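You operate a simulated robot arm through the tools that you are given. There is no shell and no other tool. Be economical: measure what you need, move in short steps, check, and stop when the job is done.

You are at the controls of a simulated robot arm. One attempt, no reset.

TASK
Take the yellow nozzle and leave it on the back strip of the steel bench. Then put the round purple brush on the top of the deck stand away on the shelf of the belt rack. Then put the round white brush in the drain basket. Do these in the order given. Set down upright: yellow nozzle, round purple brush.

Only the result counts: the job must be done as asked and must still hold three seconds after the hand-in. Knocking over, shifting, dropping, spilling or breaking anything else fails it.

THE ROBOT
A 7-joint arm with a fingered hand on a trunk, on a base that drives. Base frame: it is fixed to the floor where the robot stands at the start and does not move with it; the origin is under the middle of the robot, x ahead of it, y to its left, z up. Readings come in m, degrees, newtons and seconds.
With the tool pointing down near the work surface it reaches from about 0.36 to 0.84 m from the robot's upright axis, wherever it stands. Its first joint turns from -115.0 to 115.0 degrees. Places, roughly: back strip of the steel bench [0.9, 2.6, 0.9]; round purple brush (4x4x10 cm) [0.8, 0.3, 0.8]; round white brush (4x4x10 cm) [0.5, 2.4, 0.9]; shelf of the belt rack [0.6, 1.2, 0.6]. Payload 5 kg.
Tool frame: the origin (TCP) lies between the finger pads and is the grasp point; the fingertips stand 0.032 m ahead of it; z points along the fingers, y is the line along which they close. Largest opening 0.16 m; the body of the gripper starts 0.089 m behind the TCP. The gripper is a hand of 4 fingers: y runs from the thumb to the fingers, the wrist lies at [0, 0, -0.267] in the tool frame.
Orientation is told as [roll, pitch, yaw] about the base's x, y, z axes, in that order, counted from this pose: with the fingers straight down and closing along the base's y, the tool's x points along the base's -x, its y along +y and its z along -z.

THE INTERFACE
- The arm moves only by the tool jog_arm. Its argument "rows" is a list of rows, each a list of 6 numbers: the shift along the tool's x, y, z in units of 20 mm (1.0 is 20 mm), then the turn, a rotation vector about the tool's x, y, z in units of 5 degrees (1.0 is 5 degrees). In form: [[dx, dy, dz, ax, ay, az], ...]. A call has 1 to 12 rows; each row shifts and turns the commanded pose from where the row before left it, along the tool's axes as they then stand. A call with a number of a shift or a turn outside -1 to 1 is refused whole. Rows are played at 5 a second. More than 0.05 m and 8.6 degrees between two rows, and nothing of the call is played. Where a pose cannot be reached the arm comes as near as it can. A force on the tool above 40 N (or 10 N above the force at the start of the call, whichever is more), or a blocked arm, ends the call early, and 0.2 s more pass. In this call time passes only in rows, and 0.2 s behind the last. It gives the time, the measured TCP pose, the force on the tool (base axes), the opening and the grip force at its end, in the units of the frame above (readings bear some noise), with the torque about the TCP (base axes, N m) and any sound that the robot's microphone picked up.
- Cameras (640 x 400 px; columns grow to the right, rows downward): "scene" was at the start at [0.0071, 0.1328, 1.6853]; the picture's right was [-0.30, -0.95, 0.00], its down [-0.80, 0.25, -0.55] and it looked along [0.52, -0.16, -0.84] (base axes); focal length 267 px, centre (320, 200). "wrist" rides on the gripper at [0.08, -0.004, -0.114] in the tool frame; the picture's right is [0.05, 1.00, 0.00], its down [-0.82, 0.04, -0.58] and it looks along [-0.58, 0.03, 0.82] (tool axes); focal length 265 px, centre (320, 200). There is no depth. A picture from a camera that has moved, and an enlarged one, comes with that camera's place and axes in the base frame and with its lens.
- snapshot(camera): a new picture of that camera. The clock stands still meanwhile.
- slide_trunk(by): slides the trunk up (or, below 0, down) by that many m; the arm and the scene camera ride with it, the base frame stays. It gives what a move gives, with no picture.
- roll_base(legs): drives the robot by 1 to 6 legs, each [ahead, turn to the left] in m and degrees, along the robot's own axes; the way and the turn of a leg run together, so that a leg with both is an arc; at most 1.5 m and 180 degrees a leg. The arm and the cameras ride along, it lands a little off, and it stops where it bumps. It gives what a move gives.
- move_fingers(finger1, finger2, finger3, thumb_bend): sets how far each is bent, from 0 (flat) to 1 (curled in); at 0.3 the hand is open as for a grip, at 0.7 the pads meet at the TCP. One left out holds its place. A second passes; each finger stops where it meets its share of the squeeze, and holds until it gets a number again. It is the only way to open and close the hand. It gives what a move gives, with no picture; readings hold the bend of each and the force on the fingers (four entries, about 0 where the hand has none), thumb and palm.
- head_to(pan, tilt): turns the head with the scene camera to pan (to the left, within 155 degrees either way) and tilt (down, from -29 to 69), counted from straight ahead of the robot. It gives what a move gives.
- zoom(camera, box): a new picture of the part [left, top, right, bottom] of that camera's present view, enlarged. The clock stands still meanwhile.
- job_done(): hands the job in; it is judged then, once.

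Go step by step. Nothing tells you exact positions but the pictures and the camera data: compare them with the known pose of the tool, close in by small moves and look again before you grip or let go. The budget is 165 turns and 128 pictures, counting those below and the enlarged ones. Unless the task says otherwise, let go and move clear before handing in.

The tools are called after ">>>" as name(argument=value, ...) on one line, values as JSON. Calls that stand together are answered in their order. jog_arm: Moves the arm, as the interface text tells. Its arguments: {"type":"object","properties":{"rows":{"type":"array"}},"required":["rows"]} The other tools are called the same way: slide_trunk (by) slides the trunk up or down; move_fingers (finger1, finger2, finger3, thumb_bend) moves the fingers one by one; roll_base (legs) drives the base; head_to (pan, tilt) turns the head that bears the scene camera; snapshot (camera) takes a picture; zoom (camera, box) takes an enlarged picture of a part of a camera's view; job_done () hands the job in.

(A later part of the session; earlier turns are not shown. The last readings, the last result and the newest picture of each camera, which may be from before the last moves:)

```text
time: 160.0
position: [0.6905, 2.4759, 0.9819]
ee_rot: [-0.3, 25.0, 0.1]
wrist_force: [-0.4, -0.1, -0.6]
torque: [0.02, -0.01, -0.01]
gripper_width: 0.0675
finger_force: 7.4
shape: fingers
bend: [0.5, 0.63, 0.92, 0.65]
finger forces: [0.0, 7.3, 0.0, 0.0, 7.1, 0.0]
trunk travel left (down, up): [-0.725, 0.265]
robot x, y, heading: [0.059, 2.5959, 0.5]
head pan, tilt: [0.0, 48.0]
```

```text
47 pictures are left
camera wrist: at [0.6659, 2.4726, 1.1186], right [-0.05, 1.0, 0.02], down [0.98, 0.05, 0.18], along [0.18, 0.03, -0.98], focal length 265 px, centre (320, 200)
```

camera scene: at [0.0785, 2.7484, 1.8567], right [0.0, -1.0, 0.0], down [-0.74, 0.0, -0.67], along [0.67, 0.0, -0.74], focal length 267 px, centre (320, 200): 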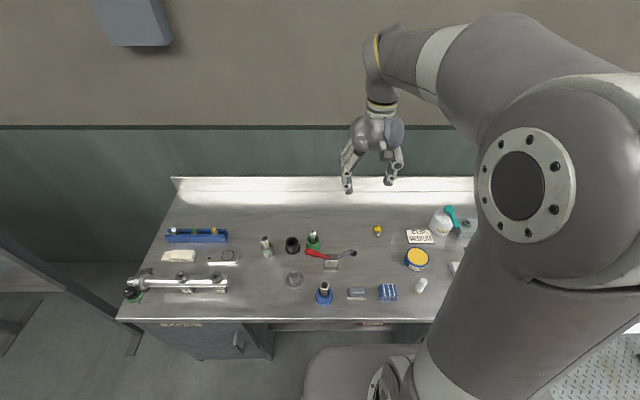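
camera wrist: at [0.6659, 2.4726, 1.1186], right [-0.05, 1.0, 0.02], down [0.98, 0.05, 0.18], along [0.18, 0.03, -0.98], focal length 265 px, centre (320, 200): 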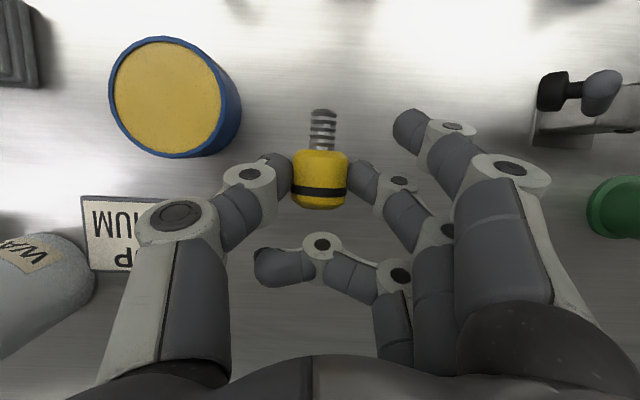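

Held. Raise and rotate the hand by −90° so the stem points down.

>>> jog_arm(rows=[[0.42, 0, -0.9, 0, 0, 0], [0.42, 0, -0.9, 0, 0, 0], [0.42, 0, -0.9, 0, 0, 0], [0.42, 0, -0.9, 0, 0, 0], [0.42, 0, -0.9, 0, 0, 0], [0, 0, 0, 0, -1, 0], [0, 0, 0, 0, -1, 0], [0, 0, 0, 0, -1, 0], [0, 0, 0, 0, -1, 0], [0, 0, 0, 0, -1, 0], [0, 0, 0, 0, -1, 0], [0, 0, 0, 0, -1, 0]])

>>> jog_arm(rows=[[0, 0, 0, 0, -1, 0], [0, 0, 0, 0, -1, 0], [0, 0, 0, 0, -1, 0], [0, 0, 0, 0, -1, 0], [0, 0, 0, 0, -1, 0], [0, 0, 0, 0, -1, 0], [0, 0, 0, 0, -1, 0], [0, 0, 0, 0, -1, 0], [0, 0, 0, 0, -1, 0], [0, 0, 0, 0, -1, 0], [0, 0, 0, 0, -1, 0]])

>>> snapshot(camera="wrist")

>>> snapshot(camera="scene")

```text
time: 162.6
position: [0.6908, 2.4757, 1.0818]
ee_rot: [-0.3, -10.3, 0.2]
wrist_force: [-0.5, 0.3, -0.9]
torque: [0.0, -0.01, -0.03]
gripper_width: 0.0675
finger_force: 7.2
shape: fingers
bend: [0.5, 0.63, 0.92, 0.65]
finger forces: [0.0, 6.9, 0.1, 0.1, 6.9, 0.0]
trunk travel left (down, up): [-0.725, 0.265]
robot x, y, heading: [0.0607, 2.5941, 0.3]
head pan, tilt: [0.0, 48.0]
```

```text
time: 165.0
position: [0.6912, 2.4777, 1.0827]
ee_rot: [-0.6, -65.1, 0.9]
wrist_force: [0.9, 1.5, -0.1]
torque: [-0.06, 0.02, -0.09]
gripper_width: 0.0672
finger_force: 7.1
shape: fingers
bend: [0.5, 0.63, 0.92, 0.65]
finger forces: [0.0, 7.0, 0.1, 0.1, 6.8, 0.0]
out of reach, approached as far as the arm can: row 8
trunk travel left (down, up): [-0.725, 0.265]
robot x, y, heading: [0.0611, 2.5943, 0.2]
head pan, tilt: [0.0, 48.0]
```

```text
46 pictures are left
camera wrist: at [0.5547, 2.4736, 1.0573], right [-0.03, 1.0, -0.05], down [-0.18, 0.05, 0.98], along [0.98, 0.04, 0.18], focal length 265 px, centre (320, 200)
```

wrist: 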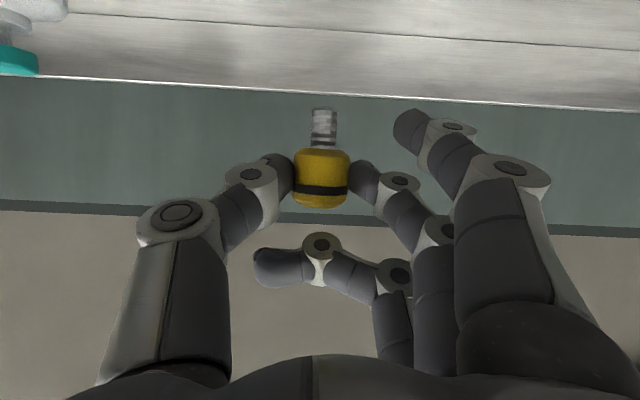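

```text
45 pictures are left
camera scene: at [0.0793, 2.7512, 1.5964], right [0.0, -1.0, 0.0], down [-0.74, 0.0, -0.67], along [0.67, 0.0, -0.74], focal length 267 px, centre (320, 200)
```

scene: 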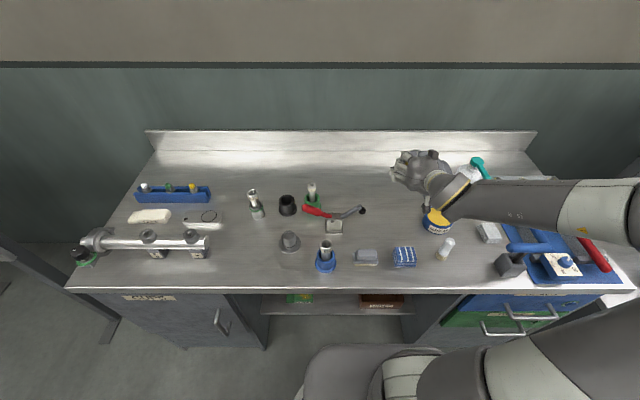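

Excellent – stem points down with no roll error. The forearm is low over the bench, so I'll raise the trunk, move forward, then descend so the forearm slopes down from above.

>>> slide_trunk(by=0.26)

>>> jog_arm(rows=[[-0.39, 0.25, 0.835, 0, 0, 0], [-0.39, 0.25, 0.835, 0, 0, 0], [-0.39, 0.25, 0.835, 0, 0, 0], [-0.39, 0.25, 0.835, 0, 0, 0], [-0.39, 0.25, 0.835, 0, 0, 0], [-0.39, 0.25, 0.835, 0, 0, 0], [-0.39, 0.25, 0.835, 0, 0, 0], [-0.39, 0.25, 0.835, 0, 0, 0], [-0.39, 0.25, 0.835, 0, 0, 0]])

>>> jog_arm(rows=[[0.906, 0, 0.423, 0, 0, 0], [0.906, 0, 0.423, 0, 0, 0], [0.906, 0, 0.423, 0, 0, 0], [0.906, 0, 0.423, 0, 0, 0], [0.906, 0, 0.423, 0, 0, 0], [0.906, 0, 0.423, 0, 0, 0], [0.906, 0, 0.423, 0, 0, 0], [0.906, 0, 0.423, 0, 0, 0], [0.906, 0, 0.423, 0, 0, 0], [0.906, 0, 0.423, 0, 0, 0], [0.906, 0, 0.423, 0, 0, 0], [0.906, 0, 0.423, 0, 0, 0]])

>>> snapshot(camera="scene")

```text
time: 167.7
position: [0.692, 2.475, 1.3419]
ee_rot: [-0.4, -65.1, 0.6]
wrist_force: [-0.3, 0.0, -0.3]
torque: [-0.02, -0.03, 0.01]
gripper_width: 0.0672
finger_force: 6.9
shape: fingers
bend: [0.5, 0.63, 0.92, 0.65]
finger forces: [0.0, 7.0, 0.0, 0.0, 6.8, 0.0]
trunk travel left (down, up): [-0.985, 0.005]
robot x, y, heading: [0.059, 2.5953, 0.1]
head pan, tilt: [0.0, 48.0]
```

```text
time: 169.7
position: [0.8577, 2.5222, 1.3421]
ee_rot: [-0.5, -65.0, 0.7]
wrist_force: [-0.2, -0.2, -1.1]
torque: [0.02, 0.02, 0.0]
gripper_width: 0.0668
finger_force: 6.8
shape: fingers
bend: [0.5, 0.63, 0.92, 0.65]
finger forces: [0.1, 6.9, 0.1, 0.0, 6.9, 0.1]
trunk travel left (down, up): [-0.985, 0.005]
robot x, y, heading: [0.0601, 2.5961, 0.2]
head pan, tilt: [0.0, 48.0]
```

```text
time: 172.3
position: [0.8593, 2.5195, 1.1017]
ee_rot: [-0.6, -65.1, 0.6]
wrist_force: [-0.6, 0.7, -0.5]
torque: [-0.03, 0.0, 0.01]
gripper_width: 0.0672
finger_force: 6.5
shape: fingers
bend: [0.5, 0.63, 0.92, 0.65]
finger forces: [0.0, 6.9, 0.0, 0.0, 6.8, 0.0]
trunk travel left (down, up): [-0.985, 0.005]
robot x, y, heading: [0.0616, 2.5948, 0.3]
head pan, tilt: [0.0, 48.0]
```

```text
44 pictures are left
camera scene: at [0.0793, 2.7486, 1.8567], right [0.0, -1.0, 0.0], down [-0.74, 0.0, -0.67], along [0.67, 0.0, -0.74], focal length 267 px, centre (320, 200)
```

scene: 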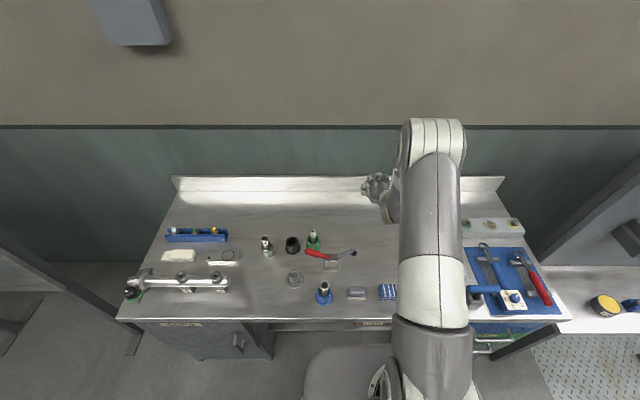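

Posture looks good. Lowering toward the surface.

>>> jog_arm(rows=[[0.906, 0, 0.423, 0, 0, 0], [0.906, 0, 0.423, 0, 0, 0], [0.906, 0, 0.423, 0, 0, 0], [0.906, 0, 0.423, 0, 0, 0], [0.906, 0, 0.423, 0, 0, 0], [0.906, 0, 0.423, 0, 0, 0], [0.906, 0, 0.423, 0, 0, 0], [0.72, 0, 0.34, 0, 0, 0]])

>>> snapshot(camera="wrist")

>>> zoom(camera="scene", box=[330, 150, 450, 250])

```text
time: 174.1
position: [0.8588, 2.5194, 0.9475]
ee_rot: [-0.4, -65.1, 0.5]
wrist_force: [0.5, 0.7, -0.6]
torque: [-0.03, 0.01, -0.01]
gripper_width: 0.067
finger_force: 7.2
shape: fingers
bend: [0.5, 0.63, 0.92, 0.65]
finger forces: [0.0, 6.8, 0.0, 0.0, 6.7, 0.0]
trunk travel left (down, up): [-0.985, 0.005]
robot x, y, heading: [0.0611, 2.5943, 0.2]
head pan, tilt: [0.0, 48.0]
```

```text
43 pictures are left
camera wrist: at [0.722, 2.5155, 0.9217], right [-0.02, 1.0, -0.05], down [-0.18, 0.04, 0.98], along [0.98, 0.03, 0.18], focal length 265 px, centre (320, 200)
```

wrist: 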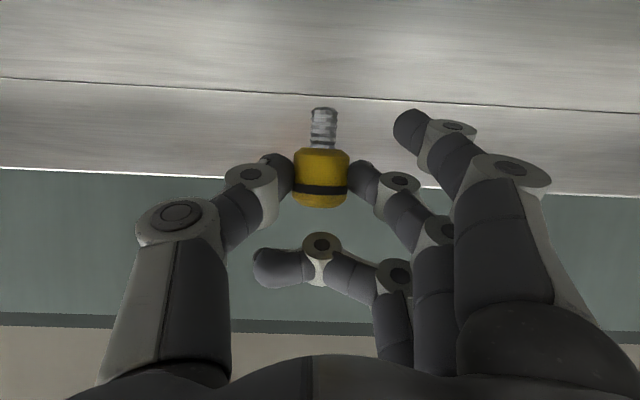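

```text
4.00 times, centred on (390, 200) of scene
camera zoom: at [0.0789, 2.7485, 1.8567], right [0.0, -1.0, 0.0], down [-0.74, 0.0, -0.67], along [0.67, 0.0, -0.74], focal length 1066 px, centre (40, 200)
```

zoom: 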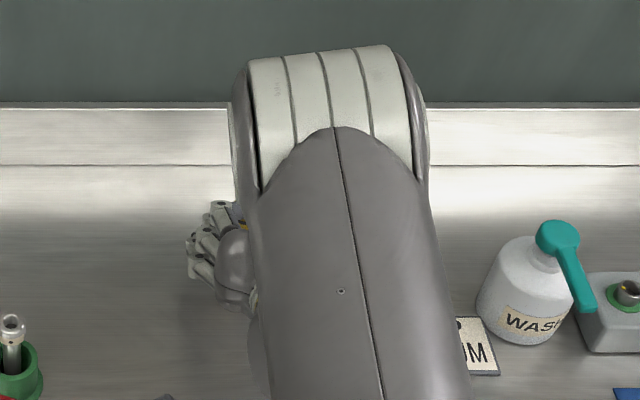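

About 4.5 cm to go. Lowering carefully.

>>> jog_arm(rows=[[0.7, 0, 0.327, 0, 0, 0], [0.7, 0, 0.327, 0, 0, 0]])

>>> jog_arm(rows=[[0.2, 0, 0.093, 0, 0, 0]])

>>> zoom(camera="wrist", box=[240, 60, 440, 230])

```text
time: 174.7
position: [0.8585, 2.5206, 0.9159]
ee_rot: [-0.5, -65.0, 0.6]
wrist_force: [-0.8, -0.1, -0.7]
torque: [-0.02, -0.01, -0.01]
gripper_width: 0.0668
finger_force: 7.1
shape: fingers
bend: [0.5, 0.63, 0.92, 0.65]
finger forces: [0.0, 6.9, 0.0, 0.0, 6.7, 0.0]
trunk travel left (down, up): [-0.985, 0.005]
robot x, y, heading: [0.06, 2.5951, 0.2]
head pan, tilt: [0.0, 48.0]
```

```text
time: 175.1
position: [0.8593, 2.5203, 0.912]
ee_rot: [-0.4, -65.1, 0.6]
wrist_force: [-0.6, -0.6, -0.7]
torque: [0.01, 0.03, -0.02]
gripper_width: 0.0669
finger_force: 6.9
shape: fingers
bend: [0.5, 0.63, 0.92, 0.65]
finger forces: [0.0, 6.9, 0.0, 0.1, 6.7, 0.0]
trunk travel left (down, up): [-0.985, 0.005]
robot x, y, heading: [0.0565, 2.5942, 0.3]
head pan, tilt: [0.0, 48.0]
```

```text
2.35 times, centred on (340, 145) of wrist
camera zoom: at [0.7224, 2.5161, 0.8871], right [-0.02, 1.0, -0.05], down [-0.18, 0.04, 0.98], along [0.98, 0.03, 0.18], focal length 624 px, centre (273, 329)
```

zoom: 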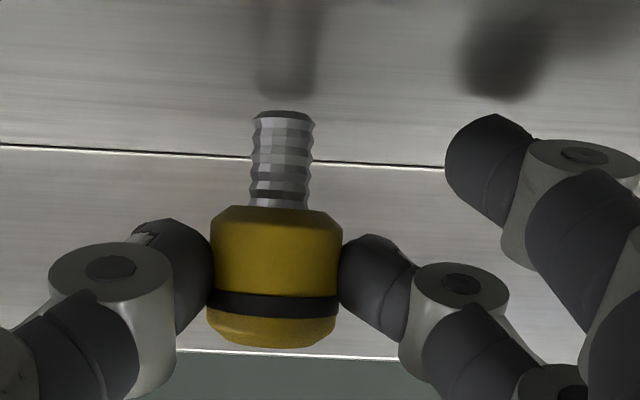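

The reflections show about 2–3 mm of gap. Two tiny steps more.

>>> jog_arm(rows=[[0.1, 0, 0.047, 0, 0, 0]])

>>> jog_arm(rows=[[0.05, 0, 0.023, 0, 0, 0]])

>>> zoom(camera="wrist", box=[240, 60, 440, 230])

```text
time: 175.5
position: [0.8609, 2.5197, 0.9095]
ee_rot: [-0.5, -65.2, 0.3]
wrist_force: [-0.2, 0.0, -0.7]
torque: [0.01, 0.03, -0.02]
gripper_width: 0.0672
finger_force: 6.9
shape: fingers
bend: [0.5, 0.63, 0.92, 0.65]
finger forces: [0.4, 6.9, 0.0, 0.1, 6.6, 0.1]
trunk travel left (down, up): [-0.985, 0.005]
robot x, y, heading: [0.0599, 2.5943, 0.2]
head pan, tilt: [0.0, 48.0]
```

```text
time: 175.9
position: [0.8598, 2.5208, 0.9094]
ee_rot: [-0.4, -65.2, 0.4]
wrist_force: [-1.0, 0.3, 5.7]
torque: [0.25, -0.08, 0.01]
gripper_width: 0.0671
finger_force: 9.2
shape: fingers
bend: [0.5, 0.63, 0.92, 0.65]
finger forces: [5.4, 6.8, 0.1, 0.1, 6.7, 0.1]
trunk travel left (down, up): [-0.985, 0.005]
robot x, y, heading: [0.0573, 2.5961, 0.4]
head pan, tilt: [0.0, 48.0]
```

```text
2.35 times, centred on (340, 145) of wrist
camera zoom: at [0.7226, 2.5161, 0.8844], right [-0.02, 1.0, -0.05], down [-0.18, 0.04, 0.98], along [0.98, 0.03, 0.18], focal length 624 px, centre (273, 329)
```

zoom: 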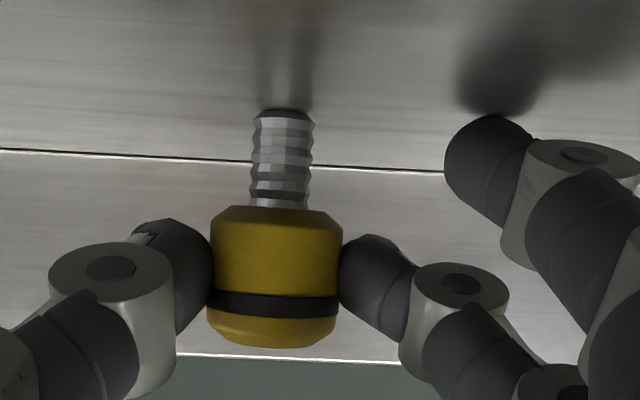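

>>> move_fingers(finger1=0.62)

>>> jog_arm(rows=[[0.07, 0, 0.033, 0, 0, 0]])

>>> zoom(camera="wrist", box=[240, 60, 440, 230])

```text
time: 176.9
position: [0.8603, 2.5212, 0.9078]
ee_rot: [-0.6, -65.1, 0.6]
wrist_force: [0.8, 1.4, 4.1]
torque: [0.13, -0.09, 0.01]
gripper_width: 0.0461
finger_force: 7.8
shape: fingers
bend: [0.62, 0.63, 0.92, 0.65]
finger forces: [1.2, 7.6, 0.1, 0.1, 6.3, 0.0]
trunk travel left (down, up): [-0.985, 0.005]
robot x, y, heading: [0.0628, 2.5963, 0.1]
head pan, tilt: [0.0, 48.0]
```

```text
time: 177.3
position: [0.8603, 2.5202, 0.9088]
ee_rot: [-0.4, -65.3, 0.7]
wrist_force: [-0.4, 1.1, 11.1]
torque: [0.23, -0.22, 0.1]
gripper_width: 0.0459
finger_force: 10.0
shape: fingers
bend: [0.62, 0.63, 0.92, 0.65]
finger forces: [6.2, 7.6, 0.0, 0.0, 6.4, 0.0]
trunk travel left (down, up): [-0.985, 0.005]
robot x, y, heading: [0.0606, 2.5935, -0.1]
head pan, tilt: [0.0, 48.0]
```

```text
2.35 times, centred on (340, 145) of wrist
camera zoom: at [0.7222, 2.5163, 0.8834], right [-0.03, 1.0, -0.05], down [-0.18, 0.05, 0.98], along [0.98, 0.03, 0.18], focal length 624 px, centre (273, 329)
```

zoom: 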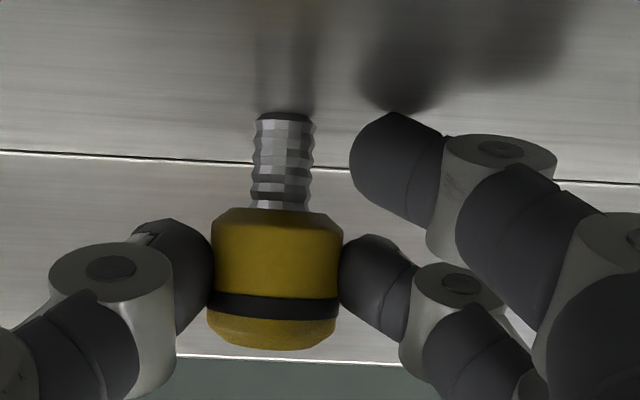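

The nozzle base now bears on the bench. Release gently.

>>> jog_arm(rows=[[-0.04, 0, -0.019, 0, 0, 0]])

>>> move_fingers(finger2=0.61, thumb_bend=0.6)

>>> zoom(camera="wrist", box=[240, 60, 440, 230])

```text
time: 177.7
position: [0.8585, 2.5196, 0.911]
ee_rot: [-0.5, -65.2, 0.6]
wrist_force: [1.6, 1.8, 8.0]
torque: [0.22, -0.3, 0.01]
gripper_width: 0.0463
finger_force: 9.1
shape: fingers
bend: [0.62, 0.63, 0.92, 0.65]
finger forces: [4.8, 7.9, 0.1, 0.1, 6.2, 0.1]
trunk travel left (down, up): [-0.985, 0.005]
robot x, y, heading: [0.0574, 2.5941, 0.1]
head pan, tilt: [0.0, 48.0]
```

```text
time: 178.7
position: [0.8582, 2.5203, 0.9094]
ee_rot: [-0.4, -65.2, 0.6]
wrist_force: [2.2, 0.6, 9.2]
torque: [0.31, -0.37, -0.07]
gripper_width: 0.0507
finger_force: 5.0
shape: fingers
bend: [0.61, 0.61, 0.92, 0.6]
finger forces: [9.7, 0.0, 0.0, 0.1, 0.0, 0.0]
trunk travel left (down, up): [-0.985, 0.005]
robot x, y, heading: [0.0596, 2.5942, -0.0]
head pan, tilt: [0.0, 48.0]
```

```text
2.35 times, centred on (340, 145) of wrist
camera zoom: at [0.7218, 2.5157, 0.8836], right [-0.02, 1.0, -0.05], down [-0.18, 0.04, 0.98], along [0.98, 0.03, 0.18], focal length 624 px, centre (273, 329)
```

zoom: 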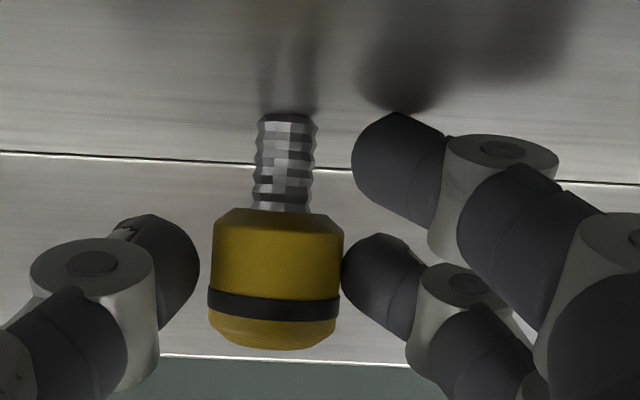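

It stands upright. Opening a little more and backing straight out.

>>> move_fingers(finger2=0.54, thumb_bend=0.54)

>>> jog_arm(rows=[[-0.1, 0, -0.3, 0, 0, 0], [0, 0, -0.6, 0, 0, 0], [0, 0, -1, 0, 0, 0], [0, 0, -1, 0, 0, 0], [0, 0, -1, 0, 0, 0], [0, 0, -1, 0, 0, 0], [0, 0, -1, 0, 0, 0]])

>>> snapshot(camera="wrist")

```text
time: 179.7
position: [0.859, 2.521, 0.9097]
ee_rot: [-0.5, -65.2, 0.7]
wrist_force: [4.5, 0.8, 10.4]
torque: [0.31, -0.34, -0.09]
gripper_width: 0.0615
finger_force: 4.9
shape: fingers
bend: [0.61, 0.54, 0.92, 0.54]
finger forces: [10.2, 0.0, 0.0, 0.1, 0.0, 0.0]
trunk travel left (down, up): [-0.985, 0.005]
robot x, y, heading: [0.0624, 2.5948, 0.2]
head pan, tilt: [0.0, 48.0]
```

```text
time: 181.3
position: [0.7511, 2.5196, 0.9596]
ee_rot: [-0.4, -65.2, 0.5]
wrist_force: [-0.1, 0.3, 0.4]
torque: [-0.03, -0.03, 0.01]
gripper_width: 0.061
finger_force: 0.1
shape: fingers
bend: [0.62, 0.54, 0.92, 0.54]
finger forces: [0.0, 0.0, 0.1, 0.0, 0.0, 0.0]
trunk travel left (down, up): [-0.985, 0.005]
robot x, y, heading: [0.0586, 2.5944, 0.1]
head pan, tilt: [0.0, 48.0]
```

```text
37 pictures are left
camera wrist: at [0.6147, 2.5158, 0.9341], right [-0.02, 1.0, -0.05], down [-0.18, 0.04, 0.98], along [0.98, 0.03, 0.18], focal length 265 px, centre (320, 200)
```

wrist: 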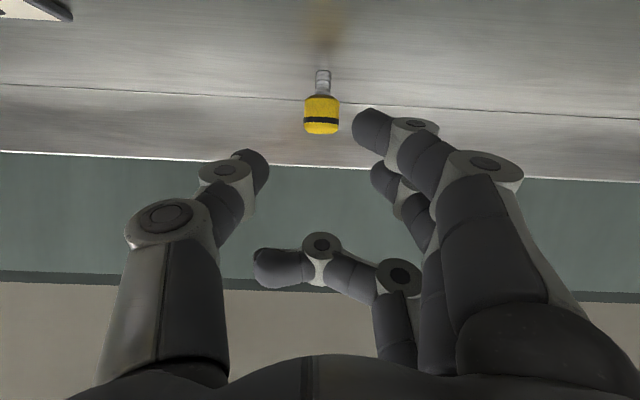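

The nozzle stands on the back strip at about (0.90, 2.52). Now raise the hand and return it to vertical.

>>> jog_arm(rows=[[-0.906, 0, -0.423, 0, 0, 0], [-0.906, 0, -0.423, 0, 0, 0], [-0.906, 0, -0.423, 0, 0, 0], [-0.906, 0, -0.423, 0, 0, 0], [-0.906, 0, -0.423, 0, 0, 0], [-0.906, 0, -0.423, 0, 0, 0], [-0.906, 0, -0.423, 0, 0, 0], [-0.906, 0, -0.423, 0, 0, 0], [-0.906, 0, -0.423, 0, 0, 0], [-0.906, 0, -0.423, 0, 0, 0], [-0.906, 0, -0.423, 0, 0, 0], [-0.906, 0, -0.423, 0, 0, 0]])

>>> jog_arm(rows=[[0, 0, -0.9, 0, 1, 0], [0, 0, -0.9, 0, 1, 0], [0, 0, -0.9, 0, 1, 0], [0, 0, -0.9, 0, 1, 0], [0, 0, -0.9, 0, 1, 0], [0, 0, -0.9, 0, 1, 0], [0, 0, -0.5, 0, 1, 0], [0, 0, 0, 0, 1, 0], [0, 0, 0, 0, 1, 0], [0, 0, 0, 0, 1, 0], [0, 0, 0, 0, 1, 0], [0, 0, 0, 0, 1, 0]])

>>> jog_arm(rows=[[0.5, 0, 0, 0, 1, 0], [1, 0, 0, 0, 0, 0], [1, 0, 0, 0, 0, 0], [1, 0, 0, 0, 0, 0]])

>>> snapshot(camera="scene")

```text
time: 183.9
position: [0.7513, 2.5201, 1.2003]
ee_rot: [-0.5, -65.1, 0.5]
wrist_force: [-0.3, 0.7, 0.0]
torque: [0.01, 0.01, 0.02]
gripper_width: 0.0607
finger_force: 0.1
shape: fingers
bend: [0.62, 0.54, 0.92, 0.54]
finger forces: [0.0, 0.0, 0.0, 0.1, 0.0, 0.0]
trunk travel left (down, up): [-0.985, 0.005]
robot x, y, heading: [0.0628, 2.5944, 0.2]
head pan, tilt: [0.0, 48.0]
```

```text
time: 186.5
position: [0.6731, 2.528, 1.2605]
ee_rot: [0.7, -8.1, 0.6]
wrist_force: [-0.2, 0.3, 0.3]
torque: [0.0, 0.04, -0.02]
gripper_width: 0.061
finger_force: 0.0
shape: fingers
bend: [0.62, 0.54, 0.92, 0.54]
finger forces: [0.0, 0.1, 0.0, 0.0, 0.1, 0.0]
out of reach, approached as far as the arm can: row 6, 7
trunk travel left (down, up): [-0.985, 0.005]
robot x, y, heading: [0.0564, 2.5944, -0.1]
head pan, tilt: [0.0, 48.0]
```

```text
time: 187.5
position: [0.5991, 2.5259, 1.2569]
ee_rot: [0.8, -3.3, 0.7]
wrist_force: [-0.9, 0.2, 1.2]
torque: [0.0, -0.03, 0.03]
gripper_width: 0.0609
finger_force: 0.0
shape: fingers
bend: [0.62, 0.54, 0.92, 0.54]
finger forces: [0.1, 0.0, 0.1, 0.0, 0.0, 0.0]
trunk travel left (down, up): [-0.985, 0.005]
robot x, y, heading: [0.0605, 2.5941, 0.3]
head pan, tilt: [0.0, 48.0]
```

```text
36 pictures are left
camera scene: at [0.0764, 2.7484, 1.8567], right [0.0, -1.0, 0.0], down [-0.74, 0.0, -0.67], along [0.67, 0.0, -0.74], focal length 267 px, centre (320, 200)
```

scene: 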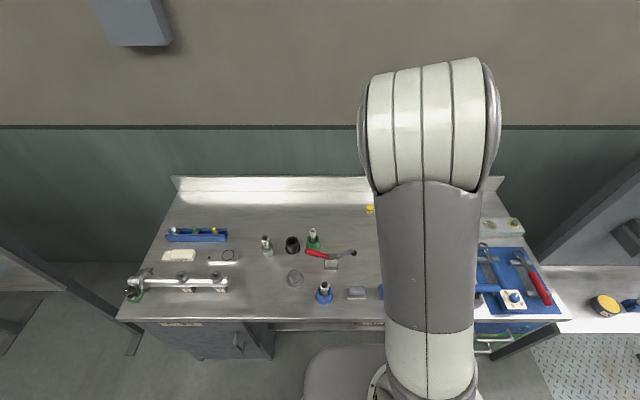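

The nozzle stays upright. Next, the purple brush on the stand at about (0.78, 0.26). I'll back off and drive to the stand.

>>> roll_base(legs=[[-0.35, 0], [0, -90], [1.2, 0]])

```text
time: 199.3
position: [-0.3255, 0.8436, 1.2562]
ee_rot: [0.6, -3.2, -88.1]
wrist_force: [-0.2, 0.8, 0.9]
torque: [0.0, 0.0, -0.01]
gripper_width: 0.0608
finger_force: 0.1
shape: fingers
bend: [0.62, 0.54, 0.92, 0.54]
finger forces: [0.1, 0.1, 0.0, 0.0, 0.0, 0.0]
trunk travel left (down, up): [-0.985, 0.005]
robot x, y, heading: [-0.2665, 1.3843, -88.6]
head pan, tilt: [0.0, 48.0]
```

>>> roll_base(legs=[[1.15, 0], [0, 89.5]])

>>> head_to(pan=15, tilt=30)

>>> snapshot(camera="scene")

```text
time: 208.9
position: [0.2866, 0.1514, 1.2564]
ee_rot: [0.8, -3.3, -0.7]
wrist_force: [-0.7, 0.0, 0.3]
torque: [-0.03, -0.01, 0.0]
gripper_width: 0.0611
finger_force: 0.1
shape: fingers
bend: [0.62, 0.54, 0.92, 0.54]
finger forces: [0.0, 0.0, 0.1, 0.0, 0.0, 0.0]
trunk travel left (down, up): [-0.985, 0.005]
robot x, y, heading: [-0.2551, 0.2353, -1.4]
head pan, tilt: [0.0, 48.0]
```

```text
time: 209.7
position: [0.2842, 0.1504, 1.2567]
ee_rot: [0.7, -3.2, -0.7]
wrist_force: [-0.2, -0.1, 0.3]
torque: [0.01, 0.01, 0.02]
gripper_width: 0.0607
finger_force: 0.1
shape: fingers
bend: [0.62, 0.54, 0.92, 0.54]
finger forces: [0.0, 0.1, 0.0, 0.0, 0.1, 0.0]
trunk travel left (down, up): [-0.985, 0.005]
robot x, y, heading: [-0.2528, 0.2344, -1.4]
head pan, tilt: [15.0, 30.0]
```

```text
35 pictures are left
camera scene: at [-0.2218, 0.4096, 1.8834], right [0.24, -0.97, 0.0], down [-0.49, -0.12, -0.87], along [0.84, 0.21, -0.5], focal length 267 px, centre (320, 200)
```

scene: 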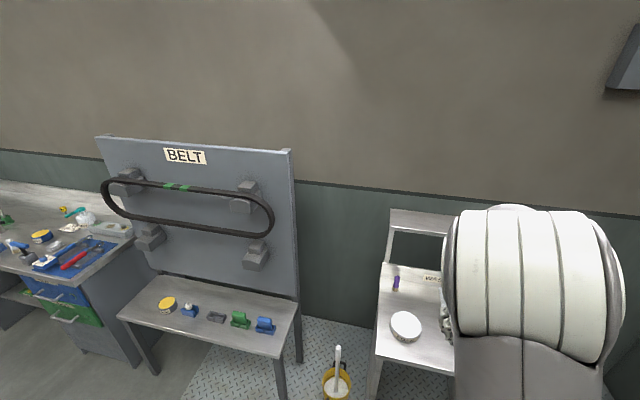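

The overhead shelf (z≈1.2, x>0.745) covers the brush at (0.785, 0.264), so I'll come in with the hand pitched forward 45° under it. First set base, trunk and fingers.

>>> roll_base(legs=[[0.1, 1.4]])

>>> move_fingers(finger1=0.48, finger2=0.48, finger3=0.48, thumb_bend=0.48)

>>> slide_trunk(by=-0.2)

>>> jog_arm(rows=[[-0.5, 0.5, 0, 0, -1, 0], [-0.5, 0.5, 0, 0, -1, 0], [-0.5, 0.5, 0, 0, -1, 0], [-0.5, 0.5, 0, 0, -1, 0], [0, 0.5, 0, 0, -1, 0], [0, 0.5, 0, 0, -1, 0], [0, 0.5, 0, 0, -1, 0], [0, 0.5, 0, 0, -1, 0], [0, 0.5, 0, 0, -0.4, 0]])

>>> head_to(pan=5, tilt=45)

>>> snapshot(camera="scene")

```text
time: 210.9
position: [0.3884, 0.1634, 1.2555]
ee_rot: [0.7, -3.2, 0.6]
wrist_force: [0.8, -0.1, 0.2]
torque: [0.01, 0.02, 0.03]
gripper_width: 0.0609
finger_force: 0.0
shape: fingers
bend: [0.62, 0.54, 0.92, 0.54]
finger forces: [0.0, 0.0, 0.1, 0.1, 0.0, 0.0]
trunk travel left (down, up): [-0.985, 0.005]
robot x, y, heading: [-0.1515, 0.2316, 0.2]
head pan, tilt: [15.0, 30.0]
```

```text
time: 211.9
position: [0.3874, 0.1621, 1.257]
ee_rot: [0.6, -3.2, 0.7]
wrist_force: [-0.2, 0.4, 0.0]
torque: [0.01, -0.02, 0.02]
gripper_width: 0.0986
finger_force: 0.0
shape: fingers
bend: [0.48, 0.48, 0.48, 0.48]
finger forces: [0.1, 0.0, 0.0, 0.0, 0.1, 0.0]
trunk travel left (down, up): [-0.985, 0.005]
robot x, y, heading: [-0.1554, 0.2305, 0.3]
head pan, tilt: [15.0, 30.0]
```

```text
time: 214.1
position: [0.3876, 0.1632, 1.0568]
ee_rot: [0.7, -3.2, 0.7]
wrist_force: [0.8, 0.0, 0.0]
torque: [0.01, -0.02, -0.01]
gripper_width: 0.0985
finger_force: 0.0
shape: fingers
bend: [0.48, 0.48, 0.48, 0.48]
finger forces: [0.0, 0.0, 0.1, 0.0, 0.0, 0.0]
trunk travel left (down, up): [-0.785, 0.205]
robot x, y, heading: [-0.1554, 0.2327, -0.2]
head pan, tilt: [15.0, 30.0]
```

```text
time: 216.1
position: [0.4255, 0.2507, 1.0636]
ee_rot: [2.4, -40.0, 0.1]
wrist_force: [0.4, -1.4, -1.3]
torque: [-0.02, -0.01, 0.05]
gripper_width: 0.0987
finger_force: 0.1
shape: fingers
bend: [0.48, 0.48, 0.48, 0.48]
finger forces: [0.0, 0.0, 0.0, 0.1, 0.0, 0.0]
out of reach, approached as far as the arm can: row 8, 9
trunk travel left (down, up): [-0.785, 0.205]
robot x, y, heading: [-0.1542, 0.2343, 0.2]
head pan, tilt: [15.0, 30.0]
```

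```text
time: 216.8
position: [0.4254, 0.2504, 1.0637]
ee_rot: [2.4, -40.2, 0.0]
wrist_force: [0.3, -0.3, 0.1]
torque: [0.02, -0.01, 0.01]
gripper_width: 0.0989
finger_force: 0.0
shape: fingers
bend: [0.48, 0.48, 0.48, 0.48]
finger forces: [0.1, 0.1, 0.1, 0.0, 0.0, 0.1]
trunk travel left (down, up): [-0.785, 0.205]
robot x, y, heading: [-0.1534, 0.235, 0.1]
head pan, tilt: [5.0, 45.0]
```

```text
34 pictures are left
camera scene: at [-0.1322, 0.3932, 1.6609], right [0.09, -1.0, 0.0], down [-0.7, -0.06, -0.71], along [0.7, 0.06, -0.71], focal length 267 px, centre (320, 200)
```

scene: 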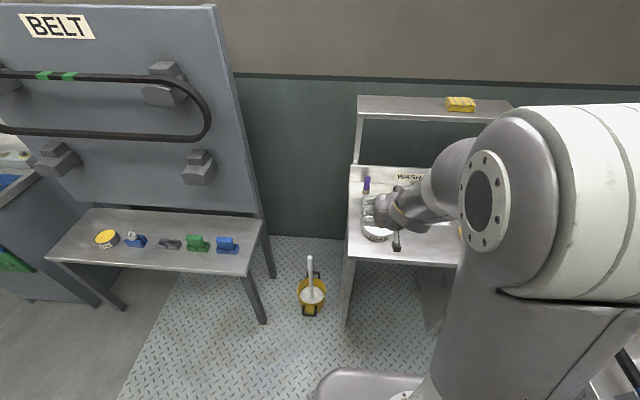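

Good posture with elbow high and behind. Approaching the brush under the shelf.

>>> jog_arm(rows=[[-0.244, 0.05, 1, 0, 0, 0], [-0.244, 0.05, 1, 0, 0, 0], [-0.244, 0.05, 1, 0, 0, 0], [-0.244, 0.05, 1, 0, 0, 0], [-0.244, 0.05, 1, 0, 0, 0], [-0.244, 0.05, 1, 0, 0, 0], [-0.244, 0.05, 1, 0, 0, 0], [-0.244, 0.05, 1, 0, 0, 0], [-0.244, 0.05, 1, 0, 0, 0], [-0.244, 0.05, 1, 0, 0, 0], [-0.244, 0.05, 1, 0, 0, 0]])

>>> snapshot(camera="wrist")

>>> zoom(camera="scene", box=[320, 80, 480, 260])

```text
time: 219.2
position: [0.6111, 0.2697, 0.9336]
ee_rot: [2.4, -41.0, 0.0]
wrist_force: [0.3, 0.1, 0.9]
torque: [0.04, -0.01, 0.0]
gripper_width: 0.0985
finger_force: 0.0
shape: fingers
bend: [0.48, 0.48, 0.48, 0.48]
finger forces: [0.1, 0.1, 0.0, 0.0, 0.0, 0.1]
trunk travel left (down, up): [-0.785, 0.205]
robot x, y, heading: [-0.151, 0.2327, -0.0]
head pan, tilt: [5.0, 45.0]
```

```text
33 pictures are left
camera wrist: at [0.4764, 0.2621, 0.9662], right [-0.07, 1.0, 0.0], down [0.24, 0.02, 0.97], along [0.97, 0.06, -0.24], focal length 265 px, centre (320, 200)
```

wrist: 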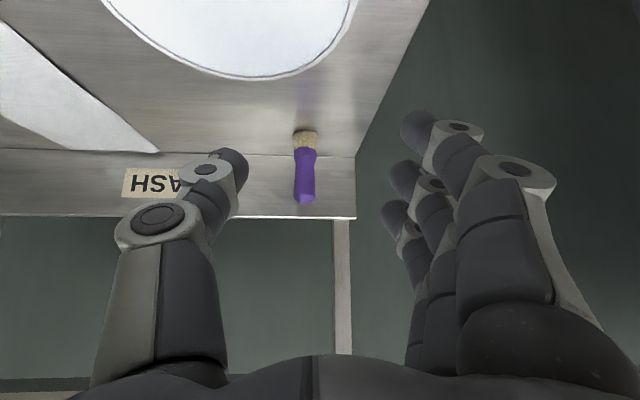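

```text
2.22 times, centred on (400, 170) of scene
camera zoom: at [-0.1315, 0.3931, 1.6608], right [0.09, -1.0, 0.0], down [-0.7, -0.06, -0.71], along [0.7, 0.06, -0.71], focal length 592 px, centre (142, 267)
```

zoom: 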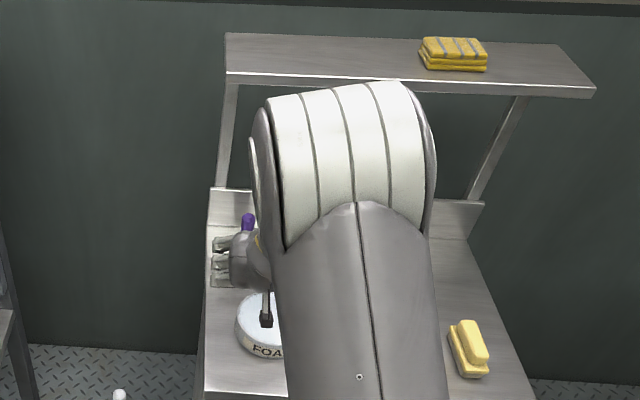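

Brush at (0.788, 0.263) confirmed. Moving in around the handle.

>>> jog_arm(rows=[[-0.66, -0.05, 0.896, 0, 0, 0], [-0.66, -0.05, 0.896, 0, 0, 0], [-0.66, -0.05, 0.896, 0, 0, 0], [-0.66, -0.05, 0.896, 0, 0, 0], [-0.66, -0.05, 0.896, 0, 0, 0], [-0.66, -0.05, 0.896, 0, 0, 0], [-0.4, 0, 0.5, 0, 0, 0]])

>>> snapshot(camera="wrist")

```text
time: 220.8
position: [0.7554, 0.2662, 0.9017]
ee_rot: [2.3, -40.9, 0.1]
wrist_force: [0.5, 1.0, 0.1]
torque: [0.0, 0.01, 0.0]
gripper_width: 0.0984
finger_force: 0.0
shape: fingers
bend: [0.48, 0.48, 0.48, 0.48]
finger forces: [0.0, 0.0, 0.0, 0.0, 0.0, 0.1]
trunk travel left (down, up): [-0.785, 0.205]
robot x, y, heading: [-0.1535, 0.231, 0.3]
head pan, tilt: [5.0, 45.0]
```

```text
31 pictures are left
camera wrist: at [0.62, 0.2585, 0.9339], right [-0.07, 1.0, 0.0], down [0.24, 0.02, 0.97], along [0.97, 0.06, -0.24], focal length 265 px, centre (320, 200)
```

wrist: 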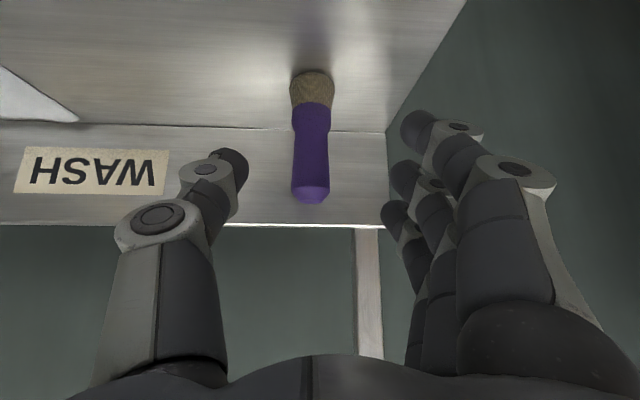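

>>> jog_arm(rows=[[0.36, -0.1, 0.55, 0, 0, 0]])

>>> move_fingers(finger1=0.62, finger2=0.62, finger3=0.62, thumb_bend=0.61)

>>> snapshot(camera="wrist")

```text
time: 221.2
position: [0.7568, 0.2663, 0.889]
ee_rot: [2.5, -41.0, 0.1]
wrist_force: [-0.2, 0.1, -0.6]
torque: [-0.01, -0.03, 0.01]
gripper_width: 0.0987
finger_force: 0.0
shape: fingers
bend: [0.48, 0.48, 0.48, 0.48]
finger forces: [0.1, 0.1, 0.0, 0.0, 0.1, 0.0]
trunk travel left (down, up): [-0.785, 0.205]
robot x, y, heading: [-0.1568, 0.2305, -0.0]
head pan, tilt: [5.0, 45.0]
```

```text
time: 222.2
position: [0.7555, 0.2653, 0.8887]
ee_rot: [2.4, -41.0, 0.0]
wrist_force: [-1.1, 0.5, 0.5]
torque: [-0.04, 0.01, -0.01]
gripper_width: 0.0489
finger_force: 0.0
shape: fingers
bend: [0.62, 0.62, 0.62, 0.61]
finger forces: [0.0, 0.0, 0.0, 0.1, 0.1, 0.0]
trunk travel left (down, up): [-0.785, 0.205]
robot x, y, heading: [-0.153, 0.2323, 0.2]
head pan, tilt: [5.0, 45.0]
```

```text
30 pictures are left
camera wrist: at [0.6205, 0.2573, 0.9217], right [-0.07, 1.0, 0.0], down [0.24, 0.02, 0.97], along [0.97, 0.06, -0.24], focal length 265 px, centre (320, 200)
```

wrist: 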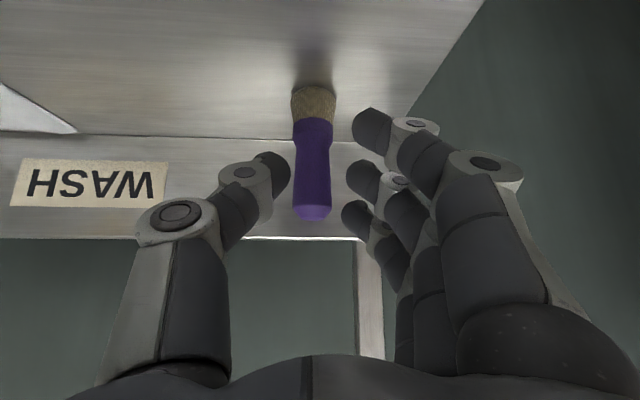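

>>> jog_arm(rows=[[0, -0.25, 0, 0, 0, 0]])

>>> move_fingers(finger1=0.68, finger2=0.68, finger3=0.66, thumb_bend=0.68)

>>> zoom(camera="wrist", box=[210, 60, 430, 240])

```text
time: 222.6
position: [0.7546, 0.2607, 0.8884]
ee_rot: [2.4, -41.0, 0.1]
wrist_force: [-0.5, 0.2, 0.0]
torque: [-0.02, 0.03, 0.02]
gripper_width: 0.0489
finger_force: 0.1
shape: fingers
bend: [0.62, 0.62, 0.62, 0.61]
finger forces: [0.1, 0.0, 0.0, 0.0, 0.0, 0.1]
trunk travel left (down, up): [-0.785, 0.205]
robot x, y, heading: [-0.1529, 0.2316, -0.0]
head pan, tilt: [5.0, 45.0]
```

```text
time: 223.6
position: [0.7558, 0.2621, 0.89]
ee_rot: [2.4, -40.9, 0.0]
wrist_force: [0.3, 0.4, -0.4]
torque: [0.01, 0.0, 0.03]
gripper_width: 0.0287
finger_force: 0.1
shape: fingers
bend: [0.68, 0.68, 0.66, 0.68]
finger forces: [0.1, 0.0, 0.1, 0.0, 0.1, 0.0]
trunk travel left (down, up): [-0.785, 0.205]
robot x, y, heading: [-0.1509, 0.2319, 0.2]
head pan, tilt: [5.0, 45.0]
```

```text
2.22 times, centred on (320, 150) of wrist
camera zoom: at [0.6205, 0.2528, 0.9216], right [-0.07, 1.0, 0.0], down [0.24, 0.02, 0.97], along [0.97, 0.06, -0.24], focal length 590 px, centre (320, 311)
```

zoom: 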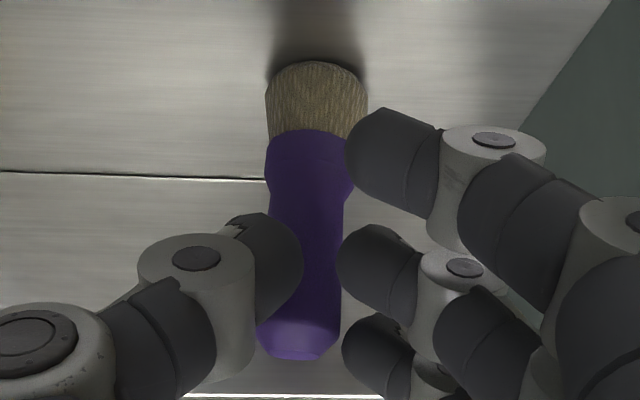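

Tips are just in front of the handle with no contact; open, advance ~2 cm, and re-close.

>>> move_fingers(finger1=0.58, finger2=0.58, finger3=0.58, thumb_bend=0.57)

>>> jog_arm(rows=[[-0.38, 0, 0.33, 0, 0, 0], [-0.38, 0, 0.33, 0, 0, 0]])

>>> move_fingers(finger1=0.67, finger2=0.67, finger3=0.66, thumb_bend=0.67)

>>> zoom(camera="wrist", box=[210, 60, 430, 240])

```text
time: 224.6
position: [0.7559, 0.2612, 0.8894]
ee_rot: [2.4, -40.9, 0.0]
wrist_force: [-0.8, 0.2, -0.5]
torque: [0.01, -0.03, -0.02]
gripper_width: 0.0654
finger_force: 0.0
shape: fingers
bend: [0.57, 0.57, 0.57, 0.56]
finger forces: [0.0, 0.0, 0.0, 0.1, 0.1, 0.0]
trunk travel left (down, up): [-0.785, 0.205]
robot x, y, heading: [-0.1554, 0.2299, -0.2]
head pan, tilt: [5.0, 45.0]
```

```text
time: 225.2
position: [0.7759, 0.2627, 0.8894]
ee_rot: [2.3, -41.1, 0.0]
wrist_force: [0.2, -0.4, 0.2]
torque: [0.0, 0.02, 0.0]
gripper_width: 0.0653
finger_force: 0.1
shape: fingers
bend: [0.57, 0.57, 0.57, 0.56]
finger forces: [0.1, 0.1, 0.0, 0.0, 0.1, 0.0]
trunk travel left (down, up): [-0.785, 0.205]
robot x, y, heading: [-0.1501, 0.2324, -0.0]
head pan, tilt: [5.0, 45.0]
```

```text
time: 226.2
position: [0.7762, 0.2635, 0.8893]
ee_rot: [2.4, -41.0, -0.1]
wrist_force: [-0.4, 0.2, 0.3]
torque: [0.01, 0.03, -0.02]
gripper_width: 0.0351
finger_force: 3.9
shape: fingers
bend: [0.67, 0.65, 0.65, 0.66]
finger forces: [0.0, 2.9, 0.6, 0.0, 4.2, 0.1]
trunk travel left (down, up): [-0.785, 0.205]
robot x, y, heading: [-0.1546, 0.2323, -0.1]
head pan, tilt: [5.0, 45.0]
```

```text
2.22 times, centred on (320, 150) of wrist
camera zoom: at [0.6406, 0.2544, 0.9219], right [-0.07, 1.0, 0.0], down [0.24, 0.02, 0.97], along [0.97, 0.06, -0.24], focal length 590 px, centre (320, 311)
```

zoom: 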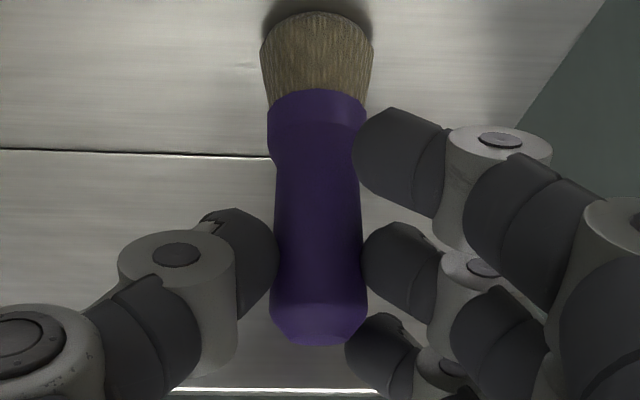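

Contact on the handle. Squeeze and lift a little.

>>> move_fingers(finger1=0.71, finger2=0.71, finger3=0.67, thumb_bend=0.69)

>>> jog_arm(rows=[[-0.33, 0, -0.38, 0, 0, 0], [-0.656, 0, -0.755, 0, 0, 0], [-0.656, 0, -0.755, 0, 0, 0]])

>>> snapshot(camera="wrist")

```text
time: 227.2
position: [0.7759, 0.2627, 0.8888]
ee_rot: [2.4, -41.0, -0.1]
wrist_force: [0.5, -0.3, 0.6]
torque: [-0.02, -0.02, -0.04]
gripper_width: 0.0291
finger_force: 7.6
shape: fingers
bend: [0.71, 0.65, 0.66, 0.67]
finger forces: [0.1, 6.2, 1.1, 0.0, 7.8, 0.0]
trunk travel left (down, up): [-0.785, 0.205]
robot x, y, heading: [-0.1502, 0.2289, -0.1]
head pan, tilt: [5.0, 45.0]
```

```text
time: 228.0
position: [0.7747, 0.2615, 0.9405]
ee_rot: [2.6, -41.0, -0.1]
wrist_force: [0.9, 0.7, -0.3]
torque: [0.01, 0.01, -0.01]
gripper_width: 0.0287
finger_force: 7.1
shape: fingers
bend: [0.71, 0.65, 0.66, 0.67]
finger forces: [0.0, 6.1, 1.2, 0.1, 7.8, 0.1]
trunk travel left (down, up): [-0.785, 0.205]
robot x, y, heading: [-0.1521, 0.2293, 0.4]
head pan, tilt: [5.0, 45.0]
```

```text
27 pictures are left
camera wrist: at [0.6397, 0.2532, 0.9725], right [-0.07, 1.0, 0.0], down [0.24, 0.02, 0.97], along [0.97, 0.06, -0.24], focal length 265 px, centre (320, 200)
```

wrist: 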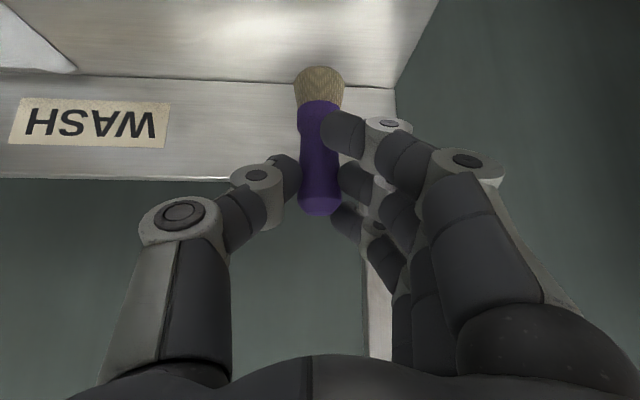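

Brush is held upright. Raise slightly, then back the base away and drive to the belt rack (shelf x 0.43–0.74, y 0.77–1.71, z 0.6).

>>> jog_arm(rows=[[-0.656, 0, -0.755, 0, 0, 0], [-0.656, 0, -0.755, 0, 0, 0], [-0.656, 0, -0.755, 0, 0, 0]])

>>> roll_base(legs=[[-0.35, 0]])

>>> roll_base(legs=[[0, 90], [0.72, 0]])

```text
time: 228.8
position: [0.7749, 0.2596, 1.0007]
ee_rot: [2.5, -41.0, 0.1]
wrist_force: [0.2, 0.0, -0.3]
torque: [0.01, 0.02, 0.05]
gripper_width: 0.0288
finger_force: 7.2
shape: fingers
bend: [0.71, 0.65, 0.66, 0.67]
finger forces: [0.0, 6.1, 1.1, 0.0, 7.8, 0.0]
trunk travel left (down, up): [-0.785, 0.205]
robot x, y, heading: [-0.1496, 0.2341, 0.2]
head pan, tilt: [5.0, 45.0]
```

```text
time: 231.1
position: [0.4275, 0.2592, 0.9985]
ee_rot: [2.4, -41.0, 0.1]
wrist_force: [0.4, -0.3, -0.4]
torque: [-0.01, 0.05, -0.01]
gripper_width: 0.0285
finger_force: 7.7
shape: fingers
bend: [0.71, 0.65, 0.66, 0.67]
finger forces: [0.0, 6.1, 1.1, 0.0, 7.7, 0.1]
trunk travel left (down, up): [-0.785, 0.205]
robot x, y, heading: [-0.5002, 0.2323, 0.2]
head pan, tilt: [5.0, 45.0]
```

```text
time: 238.9
position: [-0.5291, 1.8829, 0.9992]
ee_rot: [2.5, -41.0, 89.9]
wrist_force: [0.8, 0.3, -1.1]
torque: [-0.01, -0.03, 0.0]
gripper_width: 0.0287
finger_force: 6.7
shape: fingers
bend: [0.71, 0.66, 0.66, 0.67]
finger forces: [0.0, 5.5, 1.2, 0.0, 7.2, 0.0]
trunk travel left (down, up): [-0.785, 0.205]
robot x, y, heading: [-0.5037, 0.9589, 89.7]
head pan, tilt: [5.0, 45.0]
```

>>> roll_base(legs=[[0, -89.7]])

>>> head_to(pan=-5, tilt=45)

>>> snapshot(camera="scene")

>>> snapshot(camera="wrist")

```text
time: 243.1
position: [0.4248, 0.9949, 0.9999]
ee_rot: [2.5, -41.0, 0.9]
wrist_force: [-0.5, -0.6, -0.5]
torque: [0.0, 0.03, 0.06]
gripper_width: 0.0283
finger_force: 7.0
shape: fingers
bend: [0.71, 0.66, 0.66, 0.67]
finger forces: [0.1, 5.2, 1.2, 0.1, 6.9, 0.0]
trunk travel left (down, up): [-0.785, 0.205]
robot x, y, heading: [-0.5031, 0.9569, 1.1]
head pan, tilt: [5.0, 45.0]
```

```text
time: 243.8
position: [0.4258, 0.9961, 0.9998]
ee_rot: [2.5, -40.9, 0.9]
wrist_force: [-0.2, -0.1, -1.1]
torque: [-0.01, 0.03, 0.01]
gripper_width: 0.0283
finger_force: 6.6
shape: fingers
bend: [0.71, 0.66, 0.66, 0.67]
finger forces: [0.0, 5.3, 1.1, 0.1, 6.8, 0.1]
trunk travel left (down, up): [-0.785, 0.205]
robot x, y, heading: [-0.5041, 0.9537, 1.0]
head pan, tilt: [-5.0, 45.0]
```

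```text
26 pictures are left
camera scene: at [-0.4853, 1.1014, 1.6608], right [-0.07, -1.0, 0.0], down [-0.71, 0.05, -0.71], along [0.71, -0.05, -0.71], focal length 267 px, centre (320, 200)
```

scene: 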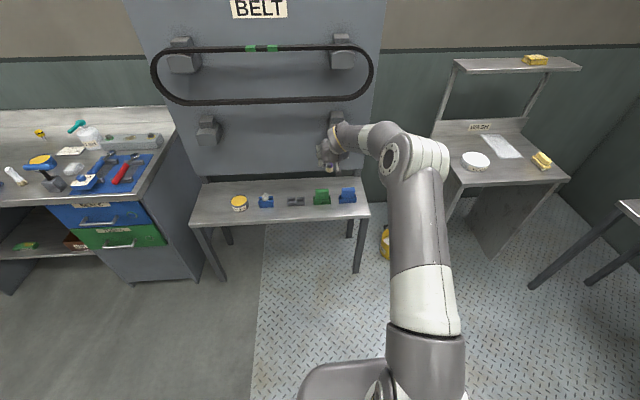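

```text
25 pictures are left
camera wrist: at [0.2892, 0.9851, 1.0321], right [-0.08, 1.0, 0.0], down [0.24, 0.02, 0.97], along [0.97, 0.08, -0.24], focal length 265 px, centre (320, 200)
```

wrist: 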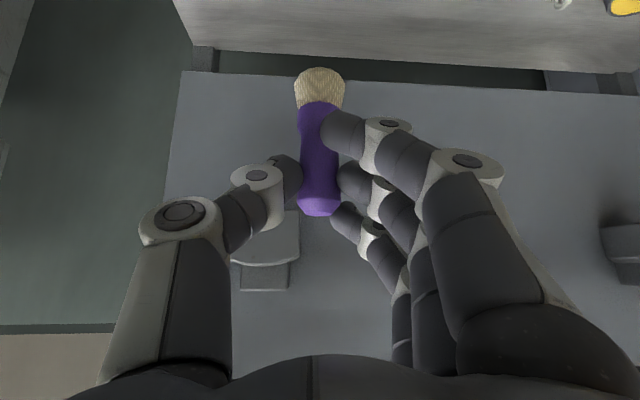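

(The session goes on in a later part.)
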